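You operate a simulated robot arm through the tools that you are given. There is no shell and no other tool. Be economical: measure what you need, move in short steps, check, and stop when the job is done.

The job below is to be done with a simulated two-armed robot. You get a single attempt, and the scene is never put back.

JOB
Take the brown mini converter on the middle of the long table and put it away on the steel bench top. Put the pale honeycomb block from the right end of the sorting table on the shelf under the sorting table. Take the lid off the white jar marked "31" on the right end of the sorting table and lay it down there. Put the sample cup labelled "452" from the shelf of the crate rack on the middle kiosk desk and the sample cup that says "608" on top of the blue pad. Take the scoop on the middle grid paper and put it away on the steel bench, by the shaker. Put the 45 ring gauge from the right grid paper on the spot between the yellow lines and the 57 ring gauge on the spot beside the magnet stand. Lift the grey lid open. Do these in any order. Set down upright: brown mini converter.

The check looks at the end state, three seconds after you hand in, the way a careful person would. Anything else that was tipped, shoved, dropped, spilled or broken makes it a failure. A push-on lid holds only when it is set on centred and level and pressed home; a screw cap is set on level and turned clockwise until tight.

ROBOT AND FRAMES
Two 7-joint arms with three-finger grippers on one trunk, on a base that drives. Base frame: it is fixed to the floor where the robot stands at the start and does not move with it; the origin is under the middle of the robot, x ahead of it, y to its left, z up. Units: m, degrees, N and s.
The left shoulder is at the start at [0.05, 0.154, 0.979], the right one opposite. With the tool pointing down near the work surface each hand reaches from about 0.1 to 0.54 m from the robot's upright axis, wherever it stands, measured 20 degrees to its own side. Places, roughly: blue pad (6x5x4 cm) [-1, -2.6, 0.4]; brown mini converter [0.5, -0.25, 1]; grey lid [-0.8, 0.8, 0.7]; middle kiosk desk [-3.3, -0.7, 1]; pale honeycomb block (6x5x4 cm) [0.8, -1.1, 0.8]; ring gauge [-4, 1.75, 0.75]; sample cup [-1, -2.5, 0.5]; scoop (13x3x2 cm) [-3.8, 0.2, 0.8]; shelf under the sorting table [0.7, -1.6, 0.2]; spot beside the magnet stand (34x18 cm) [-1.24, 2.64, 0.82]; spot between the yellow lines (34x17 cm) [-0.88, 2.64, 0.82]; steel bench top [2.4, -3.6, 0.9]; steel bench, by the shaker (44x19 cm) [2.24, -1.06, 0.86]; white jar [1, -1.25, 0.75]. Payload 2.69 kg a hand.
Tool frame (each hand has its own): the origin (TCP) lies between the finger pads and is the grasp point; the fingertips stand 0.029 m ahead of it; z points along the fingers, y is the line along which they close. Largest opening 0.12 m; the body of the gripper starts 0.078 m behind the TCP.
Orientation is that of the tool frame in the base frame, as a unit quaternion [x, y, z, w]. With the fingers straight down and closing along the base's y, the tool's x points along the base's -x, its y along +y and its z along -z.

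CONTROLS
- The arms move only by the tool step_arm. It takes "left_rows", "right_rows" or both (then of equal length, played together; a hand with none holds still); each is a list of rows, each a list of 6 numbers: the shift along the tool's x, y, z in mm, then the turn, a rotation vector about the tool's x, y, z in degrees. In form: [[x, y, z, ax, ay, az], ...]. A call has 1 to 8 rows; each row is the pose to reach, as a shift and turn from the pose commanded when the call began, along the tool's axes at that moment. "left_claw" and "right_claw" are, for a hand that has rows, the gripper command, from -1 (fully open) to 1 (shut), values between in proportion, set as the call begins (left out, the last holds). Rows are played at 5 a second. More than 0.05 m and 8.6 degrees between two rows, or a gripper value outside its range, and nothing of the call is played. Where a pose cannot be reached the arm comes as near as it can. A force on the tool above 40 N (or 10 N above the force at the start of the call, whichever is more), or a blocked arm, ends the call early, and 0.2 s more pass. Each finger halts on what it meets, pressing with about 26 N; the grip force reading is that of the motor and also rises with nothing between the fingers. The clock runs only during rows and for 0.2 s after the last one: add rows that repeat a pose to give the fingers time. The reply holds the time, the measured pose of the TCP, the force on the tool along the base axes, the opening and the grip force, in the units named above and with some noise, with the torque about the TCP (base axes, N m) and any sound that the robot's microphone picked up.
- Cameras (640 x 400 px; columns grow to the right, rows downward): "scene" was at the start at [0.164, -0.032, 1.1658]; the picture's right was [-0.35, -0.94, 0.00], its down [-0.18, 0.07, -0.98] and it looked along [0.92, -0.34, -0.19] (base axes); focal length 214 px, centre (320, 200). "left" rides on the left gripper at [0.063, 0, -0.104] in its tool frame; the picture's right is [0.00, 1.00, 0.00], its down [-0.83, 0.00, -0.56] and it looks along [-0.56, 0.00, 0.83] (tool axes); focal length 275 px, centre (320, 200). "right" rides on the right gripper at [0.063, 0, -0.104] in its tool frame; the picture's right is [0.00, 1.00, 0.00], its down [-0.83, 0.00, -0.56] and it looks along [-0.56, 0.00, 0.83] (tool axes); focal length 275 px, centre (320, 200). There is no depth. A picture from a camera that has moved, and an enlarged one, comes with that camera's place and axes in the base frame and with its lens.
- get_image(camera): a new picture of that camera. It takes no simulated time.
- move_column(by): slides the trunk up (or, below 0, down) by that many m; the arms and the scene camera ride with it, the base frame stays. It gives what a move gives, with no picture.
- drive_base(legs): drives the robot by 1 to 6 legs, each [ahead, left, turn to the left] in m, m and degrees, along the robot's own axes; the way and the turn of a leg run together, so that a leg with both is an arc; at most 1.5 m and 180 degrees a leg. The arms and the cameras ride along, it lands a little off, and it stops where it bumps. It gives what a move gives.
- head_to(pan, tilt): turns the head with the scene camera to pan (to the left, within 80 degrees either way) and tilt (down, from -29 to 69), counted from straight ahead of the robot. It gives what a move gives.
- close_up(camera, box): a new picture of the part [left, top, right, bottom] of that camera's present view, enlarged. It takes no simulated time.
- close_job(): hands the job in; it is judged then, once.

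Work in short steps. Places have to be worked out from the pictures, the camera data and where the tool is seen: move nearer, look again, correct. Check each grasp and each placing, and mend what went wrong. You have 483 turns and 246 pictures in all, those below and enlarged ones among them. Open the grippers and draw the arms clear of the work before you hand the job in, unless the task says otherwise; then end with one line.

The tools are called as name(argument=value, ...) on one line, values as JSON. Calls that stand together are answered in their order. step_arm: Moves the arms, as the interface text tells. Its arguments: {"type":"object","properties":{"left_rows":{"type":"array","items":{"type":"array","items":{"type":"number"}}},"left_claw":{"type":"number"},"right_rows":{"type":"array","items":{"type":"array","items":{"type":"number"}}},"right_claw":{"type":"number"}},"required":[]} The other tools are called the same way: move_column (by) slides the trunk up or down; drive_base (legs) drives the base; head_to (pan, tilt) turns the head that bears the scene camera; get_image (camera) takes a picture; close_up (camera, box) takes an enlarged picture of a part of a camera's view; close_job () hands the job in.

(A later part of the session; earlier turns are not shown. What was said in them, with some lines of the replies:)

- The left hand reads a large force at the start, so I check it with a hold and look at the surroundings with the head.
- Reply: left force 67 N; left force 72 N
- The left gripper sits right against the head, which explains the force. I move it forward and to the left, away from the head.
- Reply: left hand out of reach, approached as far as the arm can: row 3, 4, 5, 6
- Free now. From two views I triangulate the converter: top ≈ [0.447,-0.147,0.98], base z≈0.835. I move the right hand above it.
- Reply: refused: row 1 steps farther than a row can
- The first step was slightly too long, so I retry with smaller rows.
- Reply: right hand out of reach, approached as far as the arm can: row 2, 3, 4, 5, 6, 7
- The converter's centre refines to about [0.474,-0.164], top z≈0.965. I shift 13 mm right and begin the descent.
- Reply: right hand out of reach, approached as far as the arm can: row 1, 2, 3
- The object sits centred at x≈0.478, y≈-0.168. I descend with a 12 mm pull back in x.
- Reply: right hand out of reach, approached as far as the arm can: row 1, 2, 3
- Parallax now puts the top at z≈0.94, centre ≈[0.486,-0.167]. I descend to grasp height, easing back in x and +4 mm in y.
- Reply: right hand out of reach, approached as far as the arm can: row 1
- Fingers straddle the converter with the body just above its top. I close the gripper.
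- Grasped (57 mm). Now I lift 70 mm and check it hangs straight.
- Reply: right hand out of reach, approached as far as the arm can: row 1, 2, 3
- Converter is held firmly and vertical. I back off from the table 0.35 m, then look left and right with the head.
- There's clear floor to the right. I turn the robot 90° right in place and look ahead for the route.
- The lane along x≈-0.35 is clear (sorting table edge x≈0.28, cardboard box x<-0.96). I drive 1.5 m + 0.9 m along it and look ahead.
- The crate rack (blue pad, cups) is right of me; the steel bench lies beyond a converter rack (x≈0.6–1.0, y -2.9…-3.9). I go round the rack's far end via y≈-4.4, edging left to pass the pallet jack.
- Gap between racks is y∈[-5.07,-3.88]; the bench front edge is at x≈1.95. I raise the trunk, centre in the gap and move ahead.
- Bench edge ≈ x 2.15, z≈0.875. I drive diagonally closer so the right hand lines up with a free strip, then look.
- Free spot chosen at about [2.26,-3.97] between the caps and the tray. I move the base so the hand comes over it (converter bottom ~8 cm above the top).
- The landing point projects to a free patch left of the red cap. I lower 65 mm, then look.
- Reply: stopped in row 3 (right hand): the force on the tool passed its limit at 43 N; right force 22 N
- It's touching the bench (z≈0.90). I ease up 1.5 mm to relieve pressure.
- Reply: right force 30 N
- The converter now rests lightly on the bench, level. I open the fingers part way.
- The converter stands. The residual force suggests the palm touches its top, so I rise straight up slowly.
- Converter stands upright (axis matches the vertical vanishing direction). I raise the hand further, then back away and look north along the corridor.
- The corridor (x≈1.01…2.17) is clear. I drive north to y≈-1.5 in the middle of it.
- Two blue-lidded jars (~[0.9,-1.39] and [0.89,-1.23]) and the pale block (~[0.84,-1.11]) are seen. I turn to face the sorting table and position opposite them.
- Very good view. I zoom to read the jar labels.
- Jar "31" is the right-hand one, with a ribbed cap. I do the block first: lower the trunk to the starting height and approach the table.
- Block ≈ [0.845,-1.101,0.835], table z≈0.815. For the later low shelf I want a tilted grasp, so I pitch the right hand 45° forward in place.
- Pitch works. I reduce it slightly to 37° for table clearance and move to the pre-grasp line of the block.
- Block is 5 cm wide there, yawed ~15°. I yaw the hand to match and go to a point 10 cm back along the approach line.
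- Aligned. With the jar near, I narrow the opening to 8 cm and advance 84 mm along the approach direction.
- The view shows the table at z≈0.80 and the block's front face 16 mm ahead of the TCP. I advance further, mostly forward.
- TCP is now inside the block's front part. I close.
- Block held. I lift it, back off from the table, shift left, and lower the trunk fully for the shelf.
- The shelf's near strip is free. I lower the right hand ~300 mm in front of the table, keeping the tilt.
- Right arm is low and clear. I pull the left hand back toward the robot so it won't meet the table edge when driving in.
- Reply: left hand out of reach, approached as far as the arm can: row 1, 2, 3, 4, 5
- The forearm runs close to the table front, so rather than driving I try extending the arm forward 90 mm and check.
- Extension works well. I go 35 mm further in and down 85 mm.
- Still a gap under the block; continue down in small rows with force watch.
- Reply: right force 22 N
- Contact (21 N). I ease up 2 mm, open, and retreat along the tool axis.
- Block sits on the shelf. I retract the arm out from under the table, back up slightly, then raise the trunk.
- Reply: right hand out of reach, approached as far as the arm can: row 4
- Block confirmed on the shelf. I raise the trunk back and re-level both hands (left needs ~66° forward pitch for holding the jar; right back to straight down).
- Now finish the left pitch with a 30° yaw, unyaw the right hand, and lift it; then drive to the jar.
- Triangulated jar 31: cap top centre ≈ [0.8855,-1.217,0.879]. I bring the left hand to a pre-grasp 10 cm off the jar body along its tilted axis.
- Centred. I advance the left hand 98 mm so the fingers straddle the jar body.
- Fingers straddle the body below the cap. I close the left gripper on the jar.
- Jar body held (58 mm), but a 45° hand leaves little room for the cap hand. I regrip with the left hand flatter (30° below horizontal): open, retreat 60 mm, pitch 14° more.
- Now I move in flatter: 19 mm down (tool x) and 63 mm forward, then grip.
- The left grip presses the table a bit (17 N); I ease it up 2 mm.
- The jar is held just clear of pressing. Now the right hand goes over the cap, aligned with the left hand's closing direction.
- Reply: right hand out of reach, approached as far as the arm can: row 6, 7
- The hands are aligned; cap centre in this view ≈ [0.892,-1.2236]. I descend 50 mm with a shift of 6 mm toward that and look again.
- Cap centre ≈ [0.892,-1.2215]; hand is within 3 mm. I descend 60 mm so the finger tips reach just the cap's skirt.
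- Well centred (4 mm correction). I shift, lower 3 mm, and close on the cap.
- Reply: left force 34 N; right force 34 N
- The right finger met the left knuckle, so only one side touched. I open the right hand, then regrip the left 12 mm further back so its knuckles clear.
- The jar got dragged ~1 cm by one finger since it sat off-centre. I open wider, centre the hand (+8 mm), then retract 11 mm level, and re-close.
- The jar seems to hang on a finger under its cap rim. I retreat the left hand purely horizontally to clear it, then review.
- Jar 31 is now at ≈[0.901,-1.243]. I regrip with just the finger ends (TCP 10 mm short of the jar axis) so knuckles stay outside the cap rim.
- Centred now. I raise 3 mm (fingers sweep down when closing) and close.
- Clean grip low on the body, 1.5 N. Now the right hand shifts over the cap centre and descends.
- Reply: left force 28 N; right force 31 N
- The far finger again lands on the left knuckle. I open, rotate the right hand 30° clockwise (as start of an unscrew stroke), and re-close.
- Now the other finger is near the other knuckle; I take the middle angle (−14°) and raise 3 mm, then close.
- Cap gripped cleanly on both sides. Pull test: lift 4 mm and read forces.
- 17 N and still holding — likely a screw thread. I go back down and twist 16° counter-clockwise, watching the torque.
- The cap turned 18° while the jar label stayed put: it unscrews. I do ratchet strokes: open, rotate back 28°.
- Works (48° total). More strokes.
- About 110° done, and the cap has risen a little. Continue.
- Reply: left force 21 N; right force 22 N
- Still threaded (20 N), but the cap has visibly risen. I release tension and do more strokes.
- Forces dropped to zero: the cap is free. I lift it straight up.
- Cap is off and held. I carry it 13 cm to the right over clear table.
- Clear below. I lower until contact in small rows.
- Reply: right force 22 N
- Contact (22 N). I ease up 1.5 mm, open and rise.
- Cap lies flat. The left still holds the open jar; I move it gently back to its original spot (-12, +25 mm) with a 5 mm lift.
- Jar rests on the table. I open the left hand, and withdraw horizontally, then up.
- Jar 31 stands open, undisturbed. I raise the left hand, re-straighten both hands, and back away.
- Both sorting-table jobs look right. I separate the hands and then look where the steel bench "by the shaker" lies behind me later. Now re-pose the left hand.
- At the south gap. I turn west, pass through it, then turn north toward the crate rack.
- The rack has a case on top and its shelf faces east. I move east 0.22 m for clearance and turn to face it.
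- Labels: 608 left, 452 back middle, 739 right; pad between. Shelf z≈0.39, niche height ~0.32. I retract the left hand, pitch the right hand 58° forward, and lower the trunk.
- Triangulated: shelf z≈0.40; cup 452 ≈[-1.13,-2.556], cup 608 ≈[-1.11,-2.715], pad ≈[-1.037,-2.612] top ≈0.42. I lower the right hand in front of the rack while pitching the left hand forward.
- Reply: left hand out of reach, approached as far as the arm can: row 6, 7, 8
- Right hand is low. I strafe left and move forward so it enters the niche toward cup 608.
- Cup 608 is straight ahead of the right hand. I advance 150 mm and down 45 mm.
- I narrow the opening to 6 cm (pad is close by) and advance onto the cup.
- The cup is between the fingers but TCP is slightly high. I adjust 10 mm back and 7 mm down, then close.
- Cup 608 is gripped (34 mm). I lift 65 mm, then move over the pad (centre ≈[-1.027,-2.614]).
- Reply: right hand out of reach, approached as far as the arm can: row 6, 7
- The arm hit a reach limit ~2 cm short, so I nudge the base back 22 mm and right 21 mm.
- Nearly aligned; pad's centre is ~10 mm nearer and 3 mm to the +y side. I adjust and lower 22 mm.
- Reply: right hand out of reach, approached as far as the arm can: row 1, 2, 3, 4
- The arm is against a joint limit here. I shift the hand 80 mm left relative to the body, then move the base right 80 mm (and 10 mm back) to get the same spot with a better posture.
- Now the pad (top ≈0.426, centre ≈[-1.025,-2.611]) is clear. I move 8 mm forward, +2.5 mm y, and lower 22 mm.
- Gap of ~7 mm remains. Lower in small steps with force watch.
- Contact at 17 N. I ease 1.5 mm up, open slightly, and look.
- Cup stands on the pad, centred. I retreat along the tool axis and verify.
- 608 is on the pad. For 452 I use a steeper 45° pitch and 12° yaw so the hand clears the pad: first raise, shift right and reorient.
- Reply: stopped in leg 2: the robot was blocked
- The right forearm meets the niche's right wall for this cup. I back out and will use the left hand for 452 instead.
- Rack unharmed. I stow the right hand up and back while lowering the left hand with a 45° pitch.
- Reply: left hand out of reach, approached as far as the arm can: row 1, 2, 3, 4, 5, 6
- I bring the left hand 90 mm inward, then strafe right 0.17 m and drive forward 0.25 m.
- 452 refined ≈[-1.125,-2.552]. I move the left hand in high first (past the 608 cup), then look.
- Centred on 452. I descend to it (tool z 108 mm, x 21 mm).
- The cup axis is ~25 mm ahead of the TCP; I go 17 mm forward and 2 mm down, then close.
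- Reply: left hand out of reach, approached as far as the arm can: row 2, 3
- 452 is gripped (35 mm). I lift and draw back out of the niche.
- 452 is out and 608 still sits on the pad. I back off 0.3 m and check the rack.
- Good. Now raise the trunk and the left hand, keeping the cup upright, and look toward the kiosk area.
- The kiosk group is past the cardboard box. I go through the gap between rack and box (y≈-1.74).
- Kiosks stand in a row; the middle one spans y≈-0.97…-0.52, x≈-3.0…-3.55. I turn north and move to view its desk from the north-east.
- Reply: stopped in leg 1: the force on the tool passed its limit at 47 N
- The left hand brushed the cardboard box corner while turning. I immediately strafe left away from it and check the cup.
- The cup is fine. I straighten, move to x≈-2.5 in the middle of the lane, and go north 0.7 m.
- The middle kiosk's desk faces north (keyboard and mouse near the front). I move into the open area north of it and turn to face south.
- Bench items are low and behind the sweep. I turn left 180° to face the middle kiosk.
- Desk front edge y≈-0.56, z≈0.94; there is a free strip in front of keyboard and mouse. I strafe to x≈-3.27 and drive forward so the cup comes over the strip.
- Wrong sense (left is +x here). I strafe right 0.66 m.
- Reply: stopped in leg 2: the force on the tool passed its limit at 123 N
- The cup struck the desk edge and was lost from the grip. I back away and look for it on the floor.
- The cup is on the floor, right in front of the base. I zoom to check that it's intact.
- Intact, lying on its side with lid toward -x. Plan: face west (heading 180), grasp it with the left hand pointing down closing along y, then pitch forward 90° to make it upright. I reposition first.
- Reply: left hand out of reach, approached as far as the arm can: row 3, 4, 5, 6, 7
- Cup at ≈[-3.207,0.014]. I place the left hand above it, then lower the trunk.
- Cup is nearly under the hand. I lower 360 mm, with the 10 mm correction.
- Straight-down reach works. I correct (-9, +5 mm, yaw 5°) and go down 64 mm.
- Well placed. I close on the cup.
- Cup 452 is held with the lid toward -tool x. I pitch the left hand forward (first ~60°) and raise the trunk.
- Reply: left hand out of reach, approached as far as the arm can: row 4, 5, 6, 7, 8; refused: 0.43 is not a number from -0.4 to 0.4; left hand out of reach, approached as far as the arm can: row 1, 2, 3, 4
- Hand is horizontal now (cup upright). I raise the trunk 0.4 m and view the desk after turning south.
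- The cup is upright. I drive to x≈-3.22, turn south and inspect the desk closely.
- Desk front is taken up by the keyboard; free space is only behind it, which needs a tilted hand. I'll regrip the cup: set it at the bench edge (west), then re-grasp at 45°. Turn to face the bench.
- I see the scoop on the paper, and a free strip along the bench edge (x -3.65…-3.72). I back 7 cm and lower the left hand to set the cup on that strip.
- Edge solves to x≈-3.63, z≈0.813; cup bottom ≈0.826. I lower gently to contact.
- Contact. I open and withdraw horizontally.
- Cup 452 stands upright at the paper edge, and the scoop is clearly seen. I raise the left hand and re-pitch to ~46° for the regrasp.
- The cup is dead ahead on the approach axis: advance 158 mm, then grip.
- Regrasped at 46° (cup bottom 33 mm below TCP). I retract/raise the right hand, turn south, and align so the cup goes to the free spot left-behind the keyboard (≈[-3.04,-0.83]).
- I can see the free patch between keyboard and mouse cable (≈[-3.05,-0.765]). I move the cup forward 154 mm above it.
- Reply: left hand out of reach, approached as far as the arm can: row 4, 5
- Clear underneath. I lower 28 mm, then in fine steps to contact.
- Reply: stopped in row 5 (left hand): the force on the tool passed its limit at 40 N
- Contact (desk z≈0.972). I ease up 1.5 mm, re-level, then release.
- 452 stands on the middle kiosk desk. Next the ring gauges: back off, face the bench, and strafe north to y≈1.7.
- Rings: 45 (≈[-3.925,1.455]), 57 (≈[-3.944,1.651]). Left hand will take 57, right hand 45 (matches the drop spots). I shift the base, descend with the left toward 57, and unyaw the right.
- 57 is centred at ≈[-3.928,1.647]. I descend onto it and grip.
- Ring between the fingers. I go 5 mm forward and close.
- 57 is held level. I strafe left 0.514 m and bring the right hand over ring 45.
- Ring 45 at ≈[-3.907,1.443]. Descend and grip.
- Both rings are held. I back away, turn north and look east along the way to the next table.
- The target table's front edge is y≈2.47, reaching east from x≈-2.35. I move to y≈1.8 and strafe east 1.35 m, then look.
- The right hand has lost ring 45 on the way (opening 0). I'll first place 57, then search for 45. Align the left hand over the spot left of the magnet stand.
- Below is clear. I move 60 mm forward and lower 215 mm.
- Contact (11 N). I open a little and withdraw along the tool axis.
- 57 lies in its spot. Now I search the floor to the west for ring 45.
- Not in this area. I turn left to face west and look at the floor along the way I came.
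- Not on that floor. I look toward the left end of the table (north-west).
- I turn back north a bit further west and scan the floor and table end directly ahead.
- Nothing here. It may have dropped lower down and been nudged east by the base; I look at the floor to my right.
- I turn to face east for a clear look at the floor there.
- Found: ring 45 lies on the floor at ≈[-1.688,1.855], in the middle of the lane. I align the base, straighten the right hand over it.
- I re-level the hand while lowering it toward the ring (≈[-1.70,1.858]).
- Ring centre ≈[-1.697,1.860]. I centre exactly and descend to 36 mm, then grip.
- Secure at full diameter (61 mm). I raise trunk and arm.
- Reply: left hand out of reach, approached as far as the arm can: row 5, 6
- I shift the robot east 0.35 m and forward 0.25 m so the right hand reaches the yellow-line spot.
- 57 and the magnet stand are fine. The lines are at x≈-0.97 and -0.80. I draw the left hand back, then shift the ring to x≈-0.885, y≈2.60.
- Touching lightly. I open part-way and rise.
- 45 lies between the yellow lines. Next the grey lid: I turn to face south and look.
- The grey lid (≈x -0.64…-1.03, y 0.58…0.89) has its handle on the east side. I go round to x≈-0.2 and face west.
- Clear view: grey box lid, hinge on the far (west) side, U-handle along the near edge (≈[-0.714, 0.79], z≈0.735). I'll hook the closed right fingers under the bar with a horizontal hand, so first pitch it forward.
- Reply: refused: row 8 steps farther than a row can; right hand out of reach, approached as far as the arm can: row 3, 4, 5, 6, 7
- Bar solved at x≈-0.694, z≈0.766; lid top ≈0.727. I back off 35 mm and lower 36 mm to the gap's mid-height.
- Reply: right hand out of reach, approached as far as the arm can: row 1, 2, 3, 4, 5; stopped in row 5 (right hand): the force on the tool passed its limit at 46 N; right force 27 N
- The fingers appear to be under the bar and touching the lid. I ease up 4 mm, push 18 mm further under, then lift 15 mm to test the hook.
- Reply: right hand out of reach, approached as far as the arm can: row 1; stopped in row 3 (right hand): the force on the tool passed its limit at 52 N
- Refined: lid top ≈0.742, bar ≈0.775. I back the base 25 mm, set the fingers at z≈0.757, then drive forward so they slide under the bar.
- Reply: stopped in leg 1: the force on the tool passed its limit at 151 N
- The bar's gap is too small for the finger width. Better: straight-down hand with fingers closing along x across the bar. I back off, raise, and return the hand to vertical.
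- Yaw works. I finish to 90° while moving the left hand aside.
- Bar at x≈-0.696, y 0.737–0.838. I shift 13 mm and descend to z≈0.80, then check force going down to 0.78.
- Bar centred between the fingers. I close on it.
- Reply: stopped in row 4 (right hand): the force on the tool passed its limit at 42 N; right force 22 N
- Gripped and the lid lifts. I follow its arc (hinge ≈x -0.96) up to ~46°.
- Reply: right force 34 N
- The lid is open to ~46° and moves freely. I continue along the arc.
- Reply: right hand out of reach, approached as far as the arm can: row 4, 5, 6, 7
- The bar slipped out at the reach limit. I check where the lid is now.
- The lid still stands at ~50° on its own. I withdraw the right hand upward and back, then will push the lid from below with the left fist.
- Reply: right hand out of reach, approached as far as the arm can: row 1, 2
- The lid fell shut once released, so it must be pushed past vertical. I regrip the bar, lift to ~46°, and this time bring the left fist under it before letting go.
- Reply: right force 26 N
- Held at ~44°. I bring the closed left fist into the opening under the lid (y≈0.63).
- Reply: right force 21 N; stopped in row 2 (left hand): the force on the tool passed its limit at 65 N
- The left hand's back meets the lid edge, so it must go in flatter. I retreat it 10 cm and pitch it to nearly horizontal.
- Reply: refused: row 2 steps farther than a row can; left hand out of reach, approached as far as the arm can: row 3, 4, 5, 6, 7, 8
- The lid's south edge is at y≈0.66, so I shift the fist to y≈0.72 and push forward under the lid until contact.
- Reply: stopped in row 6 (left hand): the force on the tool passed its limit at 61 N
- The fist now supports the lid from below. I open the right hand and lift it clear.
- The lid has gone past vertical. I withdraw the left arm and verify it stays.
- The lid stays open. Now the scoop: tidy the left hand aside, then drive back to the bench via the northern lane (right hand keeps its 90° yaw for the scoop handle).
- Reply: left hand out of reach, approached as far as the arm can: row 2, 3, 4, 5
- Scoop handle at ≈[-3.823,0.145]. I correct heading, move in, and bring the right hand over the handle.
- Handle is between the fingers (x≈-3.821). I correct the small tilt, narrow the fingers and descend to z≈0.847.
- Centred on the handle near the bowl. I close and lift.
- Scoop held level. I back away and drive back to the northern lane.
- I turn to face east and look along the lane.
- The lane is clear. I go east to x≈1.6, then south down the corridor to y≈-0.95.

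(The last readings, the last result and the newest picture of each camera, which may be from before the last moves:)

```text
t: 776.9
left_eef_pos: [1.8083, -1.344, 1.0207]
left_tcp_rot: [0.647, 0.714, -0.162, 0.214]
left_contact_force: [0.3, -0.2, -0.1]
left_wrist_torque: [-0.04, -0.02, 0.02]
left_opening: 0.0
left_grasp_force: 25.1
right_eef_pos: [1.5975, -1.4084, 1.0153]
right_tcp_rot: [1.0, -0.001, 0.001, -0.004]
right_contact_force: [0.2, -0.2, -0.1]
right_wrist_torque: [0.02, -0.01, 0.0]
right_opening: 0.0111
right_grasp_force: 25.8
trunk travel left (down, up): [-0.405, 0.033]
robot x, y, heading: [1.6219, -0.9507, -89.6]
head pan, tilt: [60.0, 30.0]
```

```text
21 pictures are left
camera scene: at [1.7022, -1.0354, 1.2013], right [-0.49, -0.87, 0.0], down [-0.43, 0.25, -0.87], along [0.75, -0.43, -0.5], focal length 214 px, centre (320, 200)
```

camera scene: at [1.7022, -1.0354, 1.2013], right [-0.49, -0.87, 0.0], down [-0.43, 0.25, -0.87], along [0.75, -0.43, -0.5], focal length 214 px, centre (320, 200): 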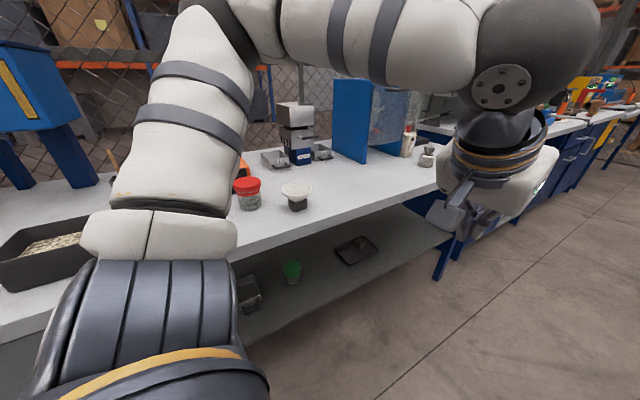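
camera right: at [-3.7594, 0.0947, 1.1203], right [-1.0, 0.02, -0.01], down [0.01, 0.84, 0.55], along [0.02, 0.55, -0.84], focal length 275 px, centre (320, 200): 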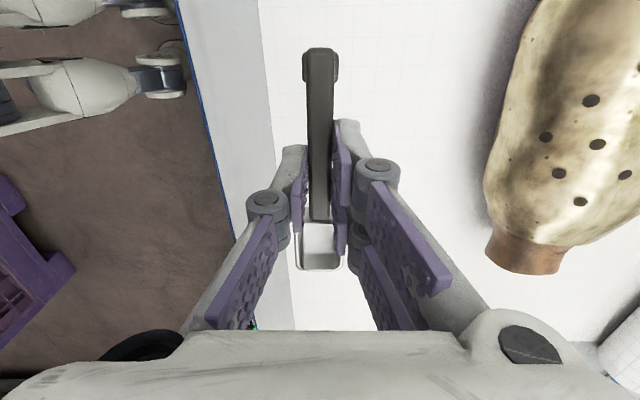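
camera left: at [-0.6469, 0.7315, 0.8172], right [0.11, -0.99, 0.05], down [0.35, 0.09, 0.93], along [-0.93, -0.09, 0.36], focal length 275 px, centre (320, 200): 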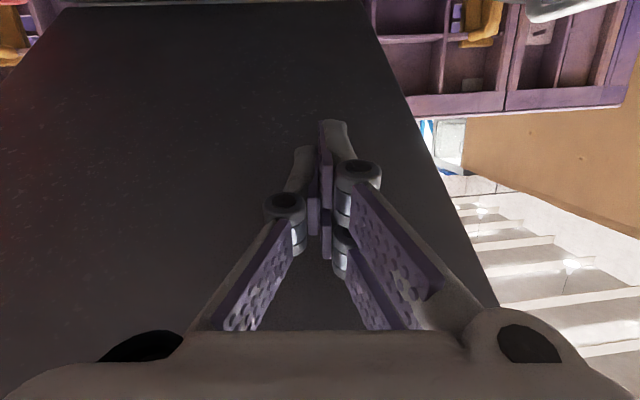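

I turn to face the bench squarely.

drive_base(legs=[[-0.05, 0, 0], [0, 0, 89.6]])

head_to(pan=0, tilt=35)

get_image(camera="scene")

```text
t: 781.7
left_eef_pos: [2.0152, -0.7172, 1.0223]
left_tcp_rot: [-0.047, 0.962, 0.038, 0.267]
left_contact_force: [-0.8, 0.1, -0.6]
left_wrist_torque: [0.02, -0.01, 0.0]
left_opening: 0.0002
left_grasp_force: 25.7
right_eef_pos: [2.0809, -0.9257, 1.0161]
right_tcp_rot: [0.708, 0.706, -0.003, -0.005]
right_contact_force: [-0.2, -0.6, -0.1]
right_wrist_torque: [0.03, -0.01, 0.01]
right_opening: 0.011
right_grasp_force: 25.3
trunk travel left (down, up): [-0.405, 0.033]
robot x, y, heading: [1.6215, -0.9021, 0.7]
head pan, tilt: [60.0, 30.0]
```

```text
t: 783.0
left_eef_pos: [2.0159, -0.7174, 1.0202]
left_tcp_rot: [-0.047, 0.962, 0.037, 0.265]
left_contact_force: [0.3, 0.1, 0.4]
left_wrist_torque: [0.0, 0.04, -0.02]
left_opening: 0.0002
left_grasp_force: 26.4
right_eef_pos: [2.082, -0.9283, 1.0121]
right_tcp_rot: [0.71, 0.704, -0.004, -0.011]
right_contact_force: [-0.6, -0.6, -0.7]
right_wrist_torque: [0.0, 0.0, 0.02]
right_opening: 0.0111
right_grasp_force: 25.9
trunk travel left (down, up): [-0.405, 0.033]
robot x, y, heading: [1.6229, -0.8976, 0.3]
head pan, tilt: [0.0, 35.0]
```

```text
20 pictures are left
camera scene: at [1.7544, -0.8943, 1.201], right [0.06, -1.0, 0.0], down [-0.5, -0.03, -0.87], along [0.87, 0.05, -0.5], focal length 214 px, centre (320, 200)
```

scene: 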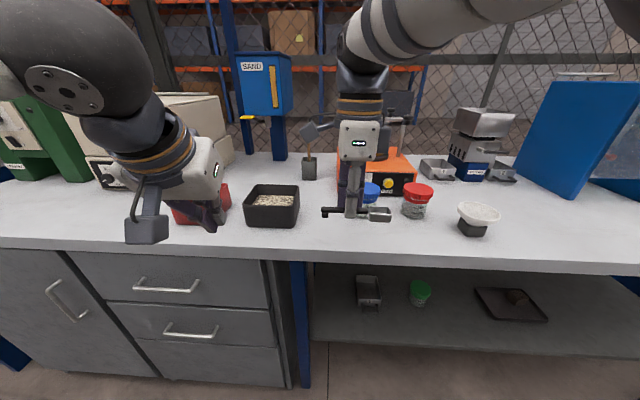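

The shaker spot is the front strip (x≈2.14–2.25, y≈-0.85…-1.2) between the black tray and white dish. I move in so the scoop is over it.

drive_base(legs=[[0.115, -0.058, 0]])

get_image(camera="right")

```text
t: 784.2
left_eef_pos: [2.13, -0.7749, 1.0213]
left_tcp_rot: [-0.046, 0.962, 0.036, 0.265]
left_contact_force: [-0.3, 0.0, -0.2]
left_wrist_torque: [-0.02, 0.04, 0.02]
left_opening: 0.0
left_grasp_force: 26.3
right_eef_pos: [2.1941, -0.9869, 1.0152]
right_tcp_rot: [0.711, 0.703, -0.003, -0.009]
right_contact_force: [0.7, -0.2, -0.8]
right_wrist_torque: [0.02, 0.03, 0.02]
right_opening: 0.0112
right_grasp_force: 26.0
trunk travel left (down, up): [-0.405, 0.033]
robot x, y, heading: [1.7358, -0.9548, 0.2]
head pan, tilt: [0.0, 35.0]
```

```text
19 pictures are left
camera right: at [2.1968, -0.9256, 1.1186], right [1.0, -0.01, -0.02], down [0.0, -0.84, 0.55], along [-0.02, -0.55, -0.84], focal length 275 px, centre (320, 200)
```

right: 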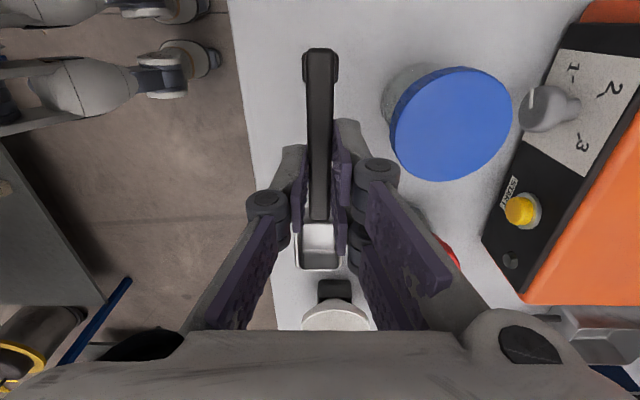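

A blue-lidded jar is close on the right, so I shift the scoop 30 mm toward the edge (x≈2.164) and lower 112 mm.

step_arm(right_rows=[[0, -30, 0, 0, 0, 0], [0, -30, 40, 0, 0, 0], [0, -30, 80, 0, 0, 0], [0, -30, 112, 0, 0, 0], [0, -30, 112, 0, 0, 0]])

step_arm(right_rows=[[0, 0, 3, 0, 0, 0], [0, 0, 6, 0, 0, 0], [0, 0, 9, 0, 0, 0], [0, 0, 12, 0, 0, 0], [0, 0, 12, 0, 0, 0]])

get_image(camera="right")

```text
t: 785.4
left_eef_pos: [2.1292, -0.7765, 1.0224]
left_tcp_rot: [-0.046, 0.962, 0.037, 0.268]
left_contact_force: [0.0, 0.3, 0.6]
left_wrist_torque: [0.04, -0.02, -0.01]
left_opening: 0.0
left_grasp_force: 25.5
right_eef_pos: [2.1609, -0.9868, 0.9037]
right_tcp_rot: [0.711, 0.703, -0.003, -0.006]
right_contact_force: [-0.2, -0.1, -0.7]
right_wrist_torque: [0.01, -0.01, 0.05]
right_opening: 0.0112
right_grasp_force: 25.7
trunk travel left (down, up): [-0.405, 0.033]
robot x, y, heading: [1.7368, -0.9562, -0.0]
head pan, tilt: [0.0, 35.0]
```

```text
t: 786.6
left_eef_pos: [2.1276, -0.7758, 1.0231]
left_tcp_rot: [-0.046, 0.962, 0.037, 0.268]
left_contact_force: [0.0, 0.6, 0.5]
left_wrist_torque: [-0.02, -0.01, -0.02]
left_opening: 0.0
left_grasp_force: 25.8
right_eef_pos: [2.1616, -0.9865, 0.8924]
right_tcp_rot: [0.711, 0.703, -0.001, -0.007]
right_contact_force: [1.0, -3.5, 21.7]
right_wrist_torque: [-0.1, -0.03, -0.03]
right_opening: 0.0112
right_grasp_force: 26.0
trunk travel left (down, up): [-0.405, 0.033]
robot x, y, heading: [1.7342, -0.9617, 0.1]
head pan, tilt: [0.0, 35.0]
```

```text
18 pictures are left
camera right: at [2.1632, -0.9247, 0.9979], right [1.0, -0.01, -0.01], down [0.0, -0.84, 0.55], along [-0.01, -0.55, -0.84], focal length 275 px, centre (320, 200)
```

right: 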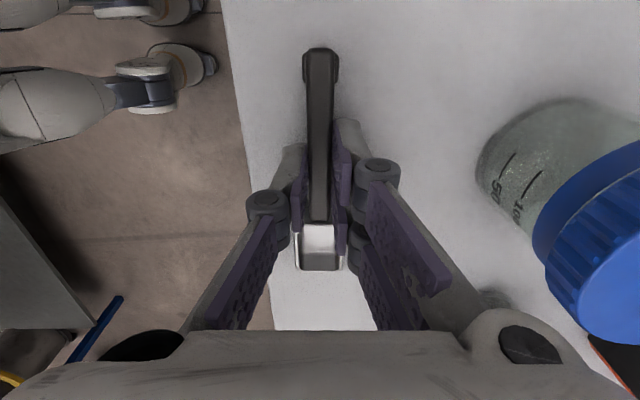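

It touches the bench near the edge; I'd rather have it further in the spot. Lift 12 mm, move +35 mm in x and +60 mm in y (away from the jar), and lower again.

step_arm(right_rows=[[0, 0, -12, 0, 0, 0], [30, 17, -12, 0, 0, 0], [60, 34, -12, 0, 0, 0], [60, 34, -5, 0, 0, 0], [60, 34, -1, 0, 0, 0], [60, 34, -1, 0, 0, 0]])

get_image(camera="right")

```text
t: 788.0
left_eef_pos: [2.128, -0.7754, 1.0231]
left_tcp_rot: [-0.046, 0.962, 0.038, 0.268]
left_contact_force: [0.0, -0.1, 0.6]
left_wrist_torque: [0.02, 0.01, 0.01]
left_opening: 0.0001
left_grasp_force: 25.9
right_eef_pos: [2.1972, -0.9256, 0.8939]
right_tcp_rot: [0.711, 0.703, -0.002, -0.007]
right_contact_force: [-0.1, -0.5, 9.8]
right_wrist_torque: [0.22, -0.08, 0.04]
right_opening: 0.0109
right_grasp_force: 25.7
trunk travel left (down, up): [-0.405, 0.033]
robot x, y, heading: [1.7377, -0.9557, 0.2]
head pan, tilt: [0.0, 35.0]
```

```text
17 pictures are left
camera right: at [2.1999, -0.8642, 0.9979], right [1.0, -0.01, -0.01], down [0.0, -0.84, 0.55], along [-0.01, -0.55, -0.84], focal length 275 px, centre (320, 200)
```

right: 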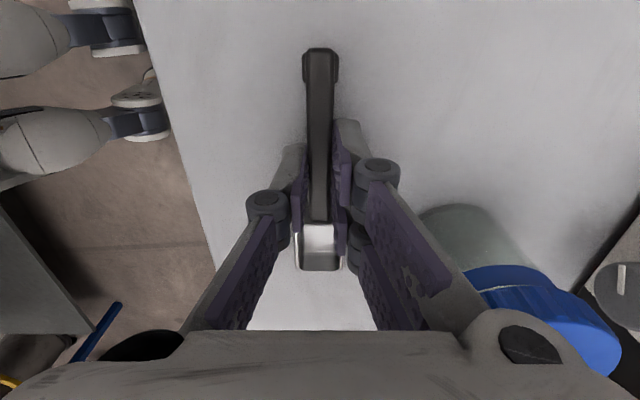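

Resting (10 N). I open just a little and rise straight up.

step_arm(right_rows=[[0, 0, -0.5, 0, 0, 0], [0, 0, -0.5, 0, 0, 0], [0, 0, -20, 0, 0, 0], [0, 0, -60, 0, 0, 0], [0, 0, -100, 0, 0, 0], [0, 0, -130, 0, 0, 0]], right_claw=0.4)

drive_base(legs=[[-0.2, 0, 0]])

get_image(camera="scene")

```text
t: 789.4
left_eef_pos: [2.1289, -0.7743, 1.0213]
left_tcp_rot: [-0.046, 0.962, 0.037, 0.267]
left_contact_force: [-0.1, -0.8, 0.3]
left_wrist_torque: [0.0, 0.0, 0.02]
left_opening: 0.0
left_grasp_force: 25.9
right_eef_pos: [2.1974, -0.9258, 1.021]
right_tcp_rot: [0.711, 0.703, -0.004, -0.009]
right_contact_force: [-0.7, -0.3, -1.0]
right_wrist_torque: [0.01, -0.02, -0.02]
right_opening: 0.0359
right_grasp_force: 0.0
trunk travel left (down, up): [-0.405, 0.033]
robot x, y, heading: [1.7347, -0.959, 0.2]
head pan, tilt: [0.0, 35.0]
```

```text
t: 791.0
left_eef_pos: [1.9278, -0.7763, 1.0213]
left_tcp_rot: [-0.046, 0.962, 0.036, 0.267]
left_contact_force: [-0.3, -0.3, -0.5]
left_wrist_torque: [0.0, -0.01, 0.01]
left_opening: 0.0001
left_grasp_force: 26.2
right_eef_pos: [1.9969, -0.927, 1.0209]
right_tcp_rot: [0.712, 0.703, -0.003, -0.009]
right_contact_force: [1.0, 0.2, -0.3]
right_wrist_torque: [0.01, -0.04, 0.02]
right_opening: 0.0362
right_grasp_force: 0.0
trunk travel left (down, up): [-0.405, 0.033]
robot x, y, heading: [1.5338, -0.9549, -0.0]
head pan, tilt: [0.0, 35.0]
```

```text
16 pictures are left
camera scene: at [1.6615, -0.9571, 1.1936], right [0.0, -1.0, 0.0], down [-0.57, 0.0, -0.82], along [0.82, 0.0, -0.57], focal length 214 px, centre (320, 200)
```

scene: 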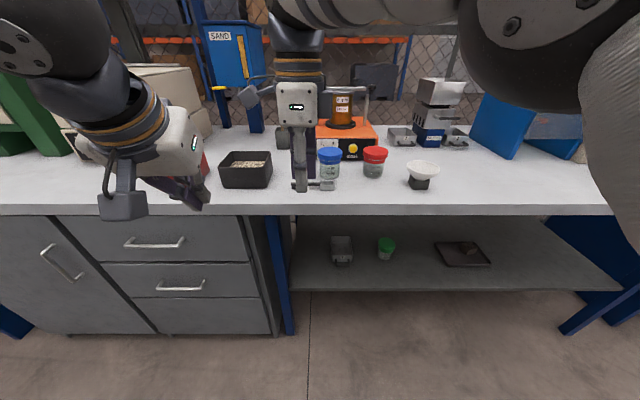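

The scoop lies by the shaker. All tasks are done; I open both grippers clear of the work and hand in.

step_arm(left_rows=[[0, 0, -5, 0, 0, 0], [0, 0, -5, 0, 0, 0], [0, 0, -5, 0, 0, 0]], right_rows=[[0, 0, -5, 0, 0, 0], [0, 0, -5, 0, 0, 0], [0, 0, -5, 0, 0, 0]], left_claw=-1, right_claw=-1)

close_job()

```text
t: 791.9
left_eef_pos: [1.9261, -0.7778, 1.0265]
left_tcp_rot: [-0.045, 0.962, 0.036, 0.267]
left_contact_force: [0.6, -0.2, -0.5]
left_wrist_torque: [0.01, 0.01, 0.0]
left_opening: 0.1199
left_grasp_force: 0.1
right_eef_pos: [1.9961, -0.9262, 1.0251]
right_tcp_rot: [0.712, 0.702, -0.003, -0.008]
right_contact_force: [1.1, 0.7, -0.3]
right_wrist_torque: [0.02, -0.01, -0.01]
right_opening: 0.1201
right_grasp_force: 0.1
trunk travel left (down, up): [-0.405, 0.033]
robot x, y, heading: [1.5309, -0.9613, 0.1]
head pan, tilt: [0.0, 35.0]
```

```text
The job is handed in.
```

All nine items are done and handed in, but cup 452 and ring gauge 45 were each dropped on the floor once before being placed (the cup looked intact), and a hand brushed the cardboard box and bumped the kiosk desk.
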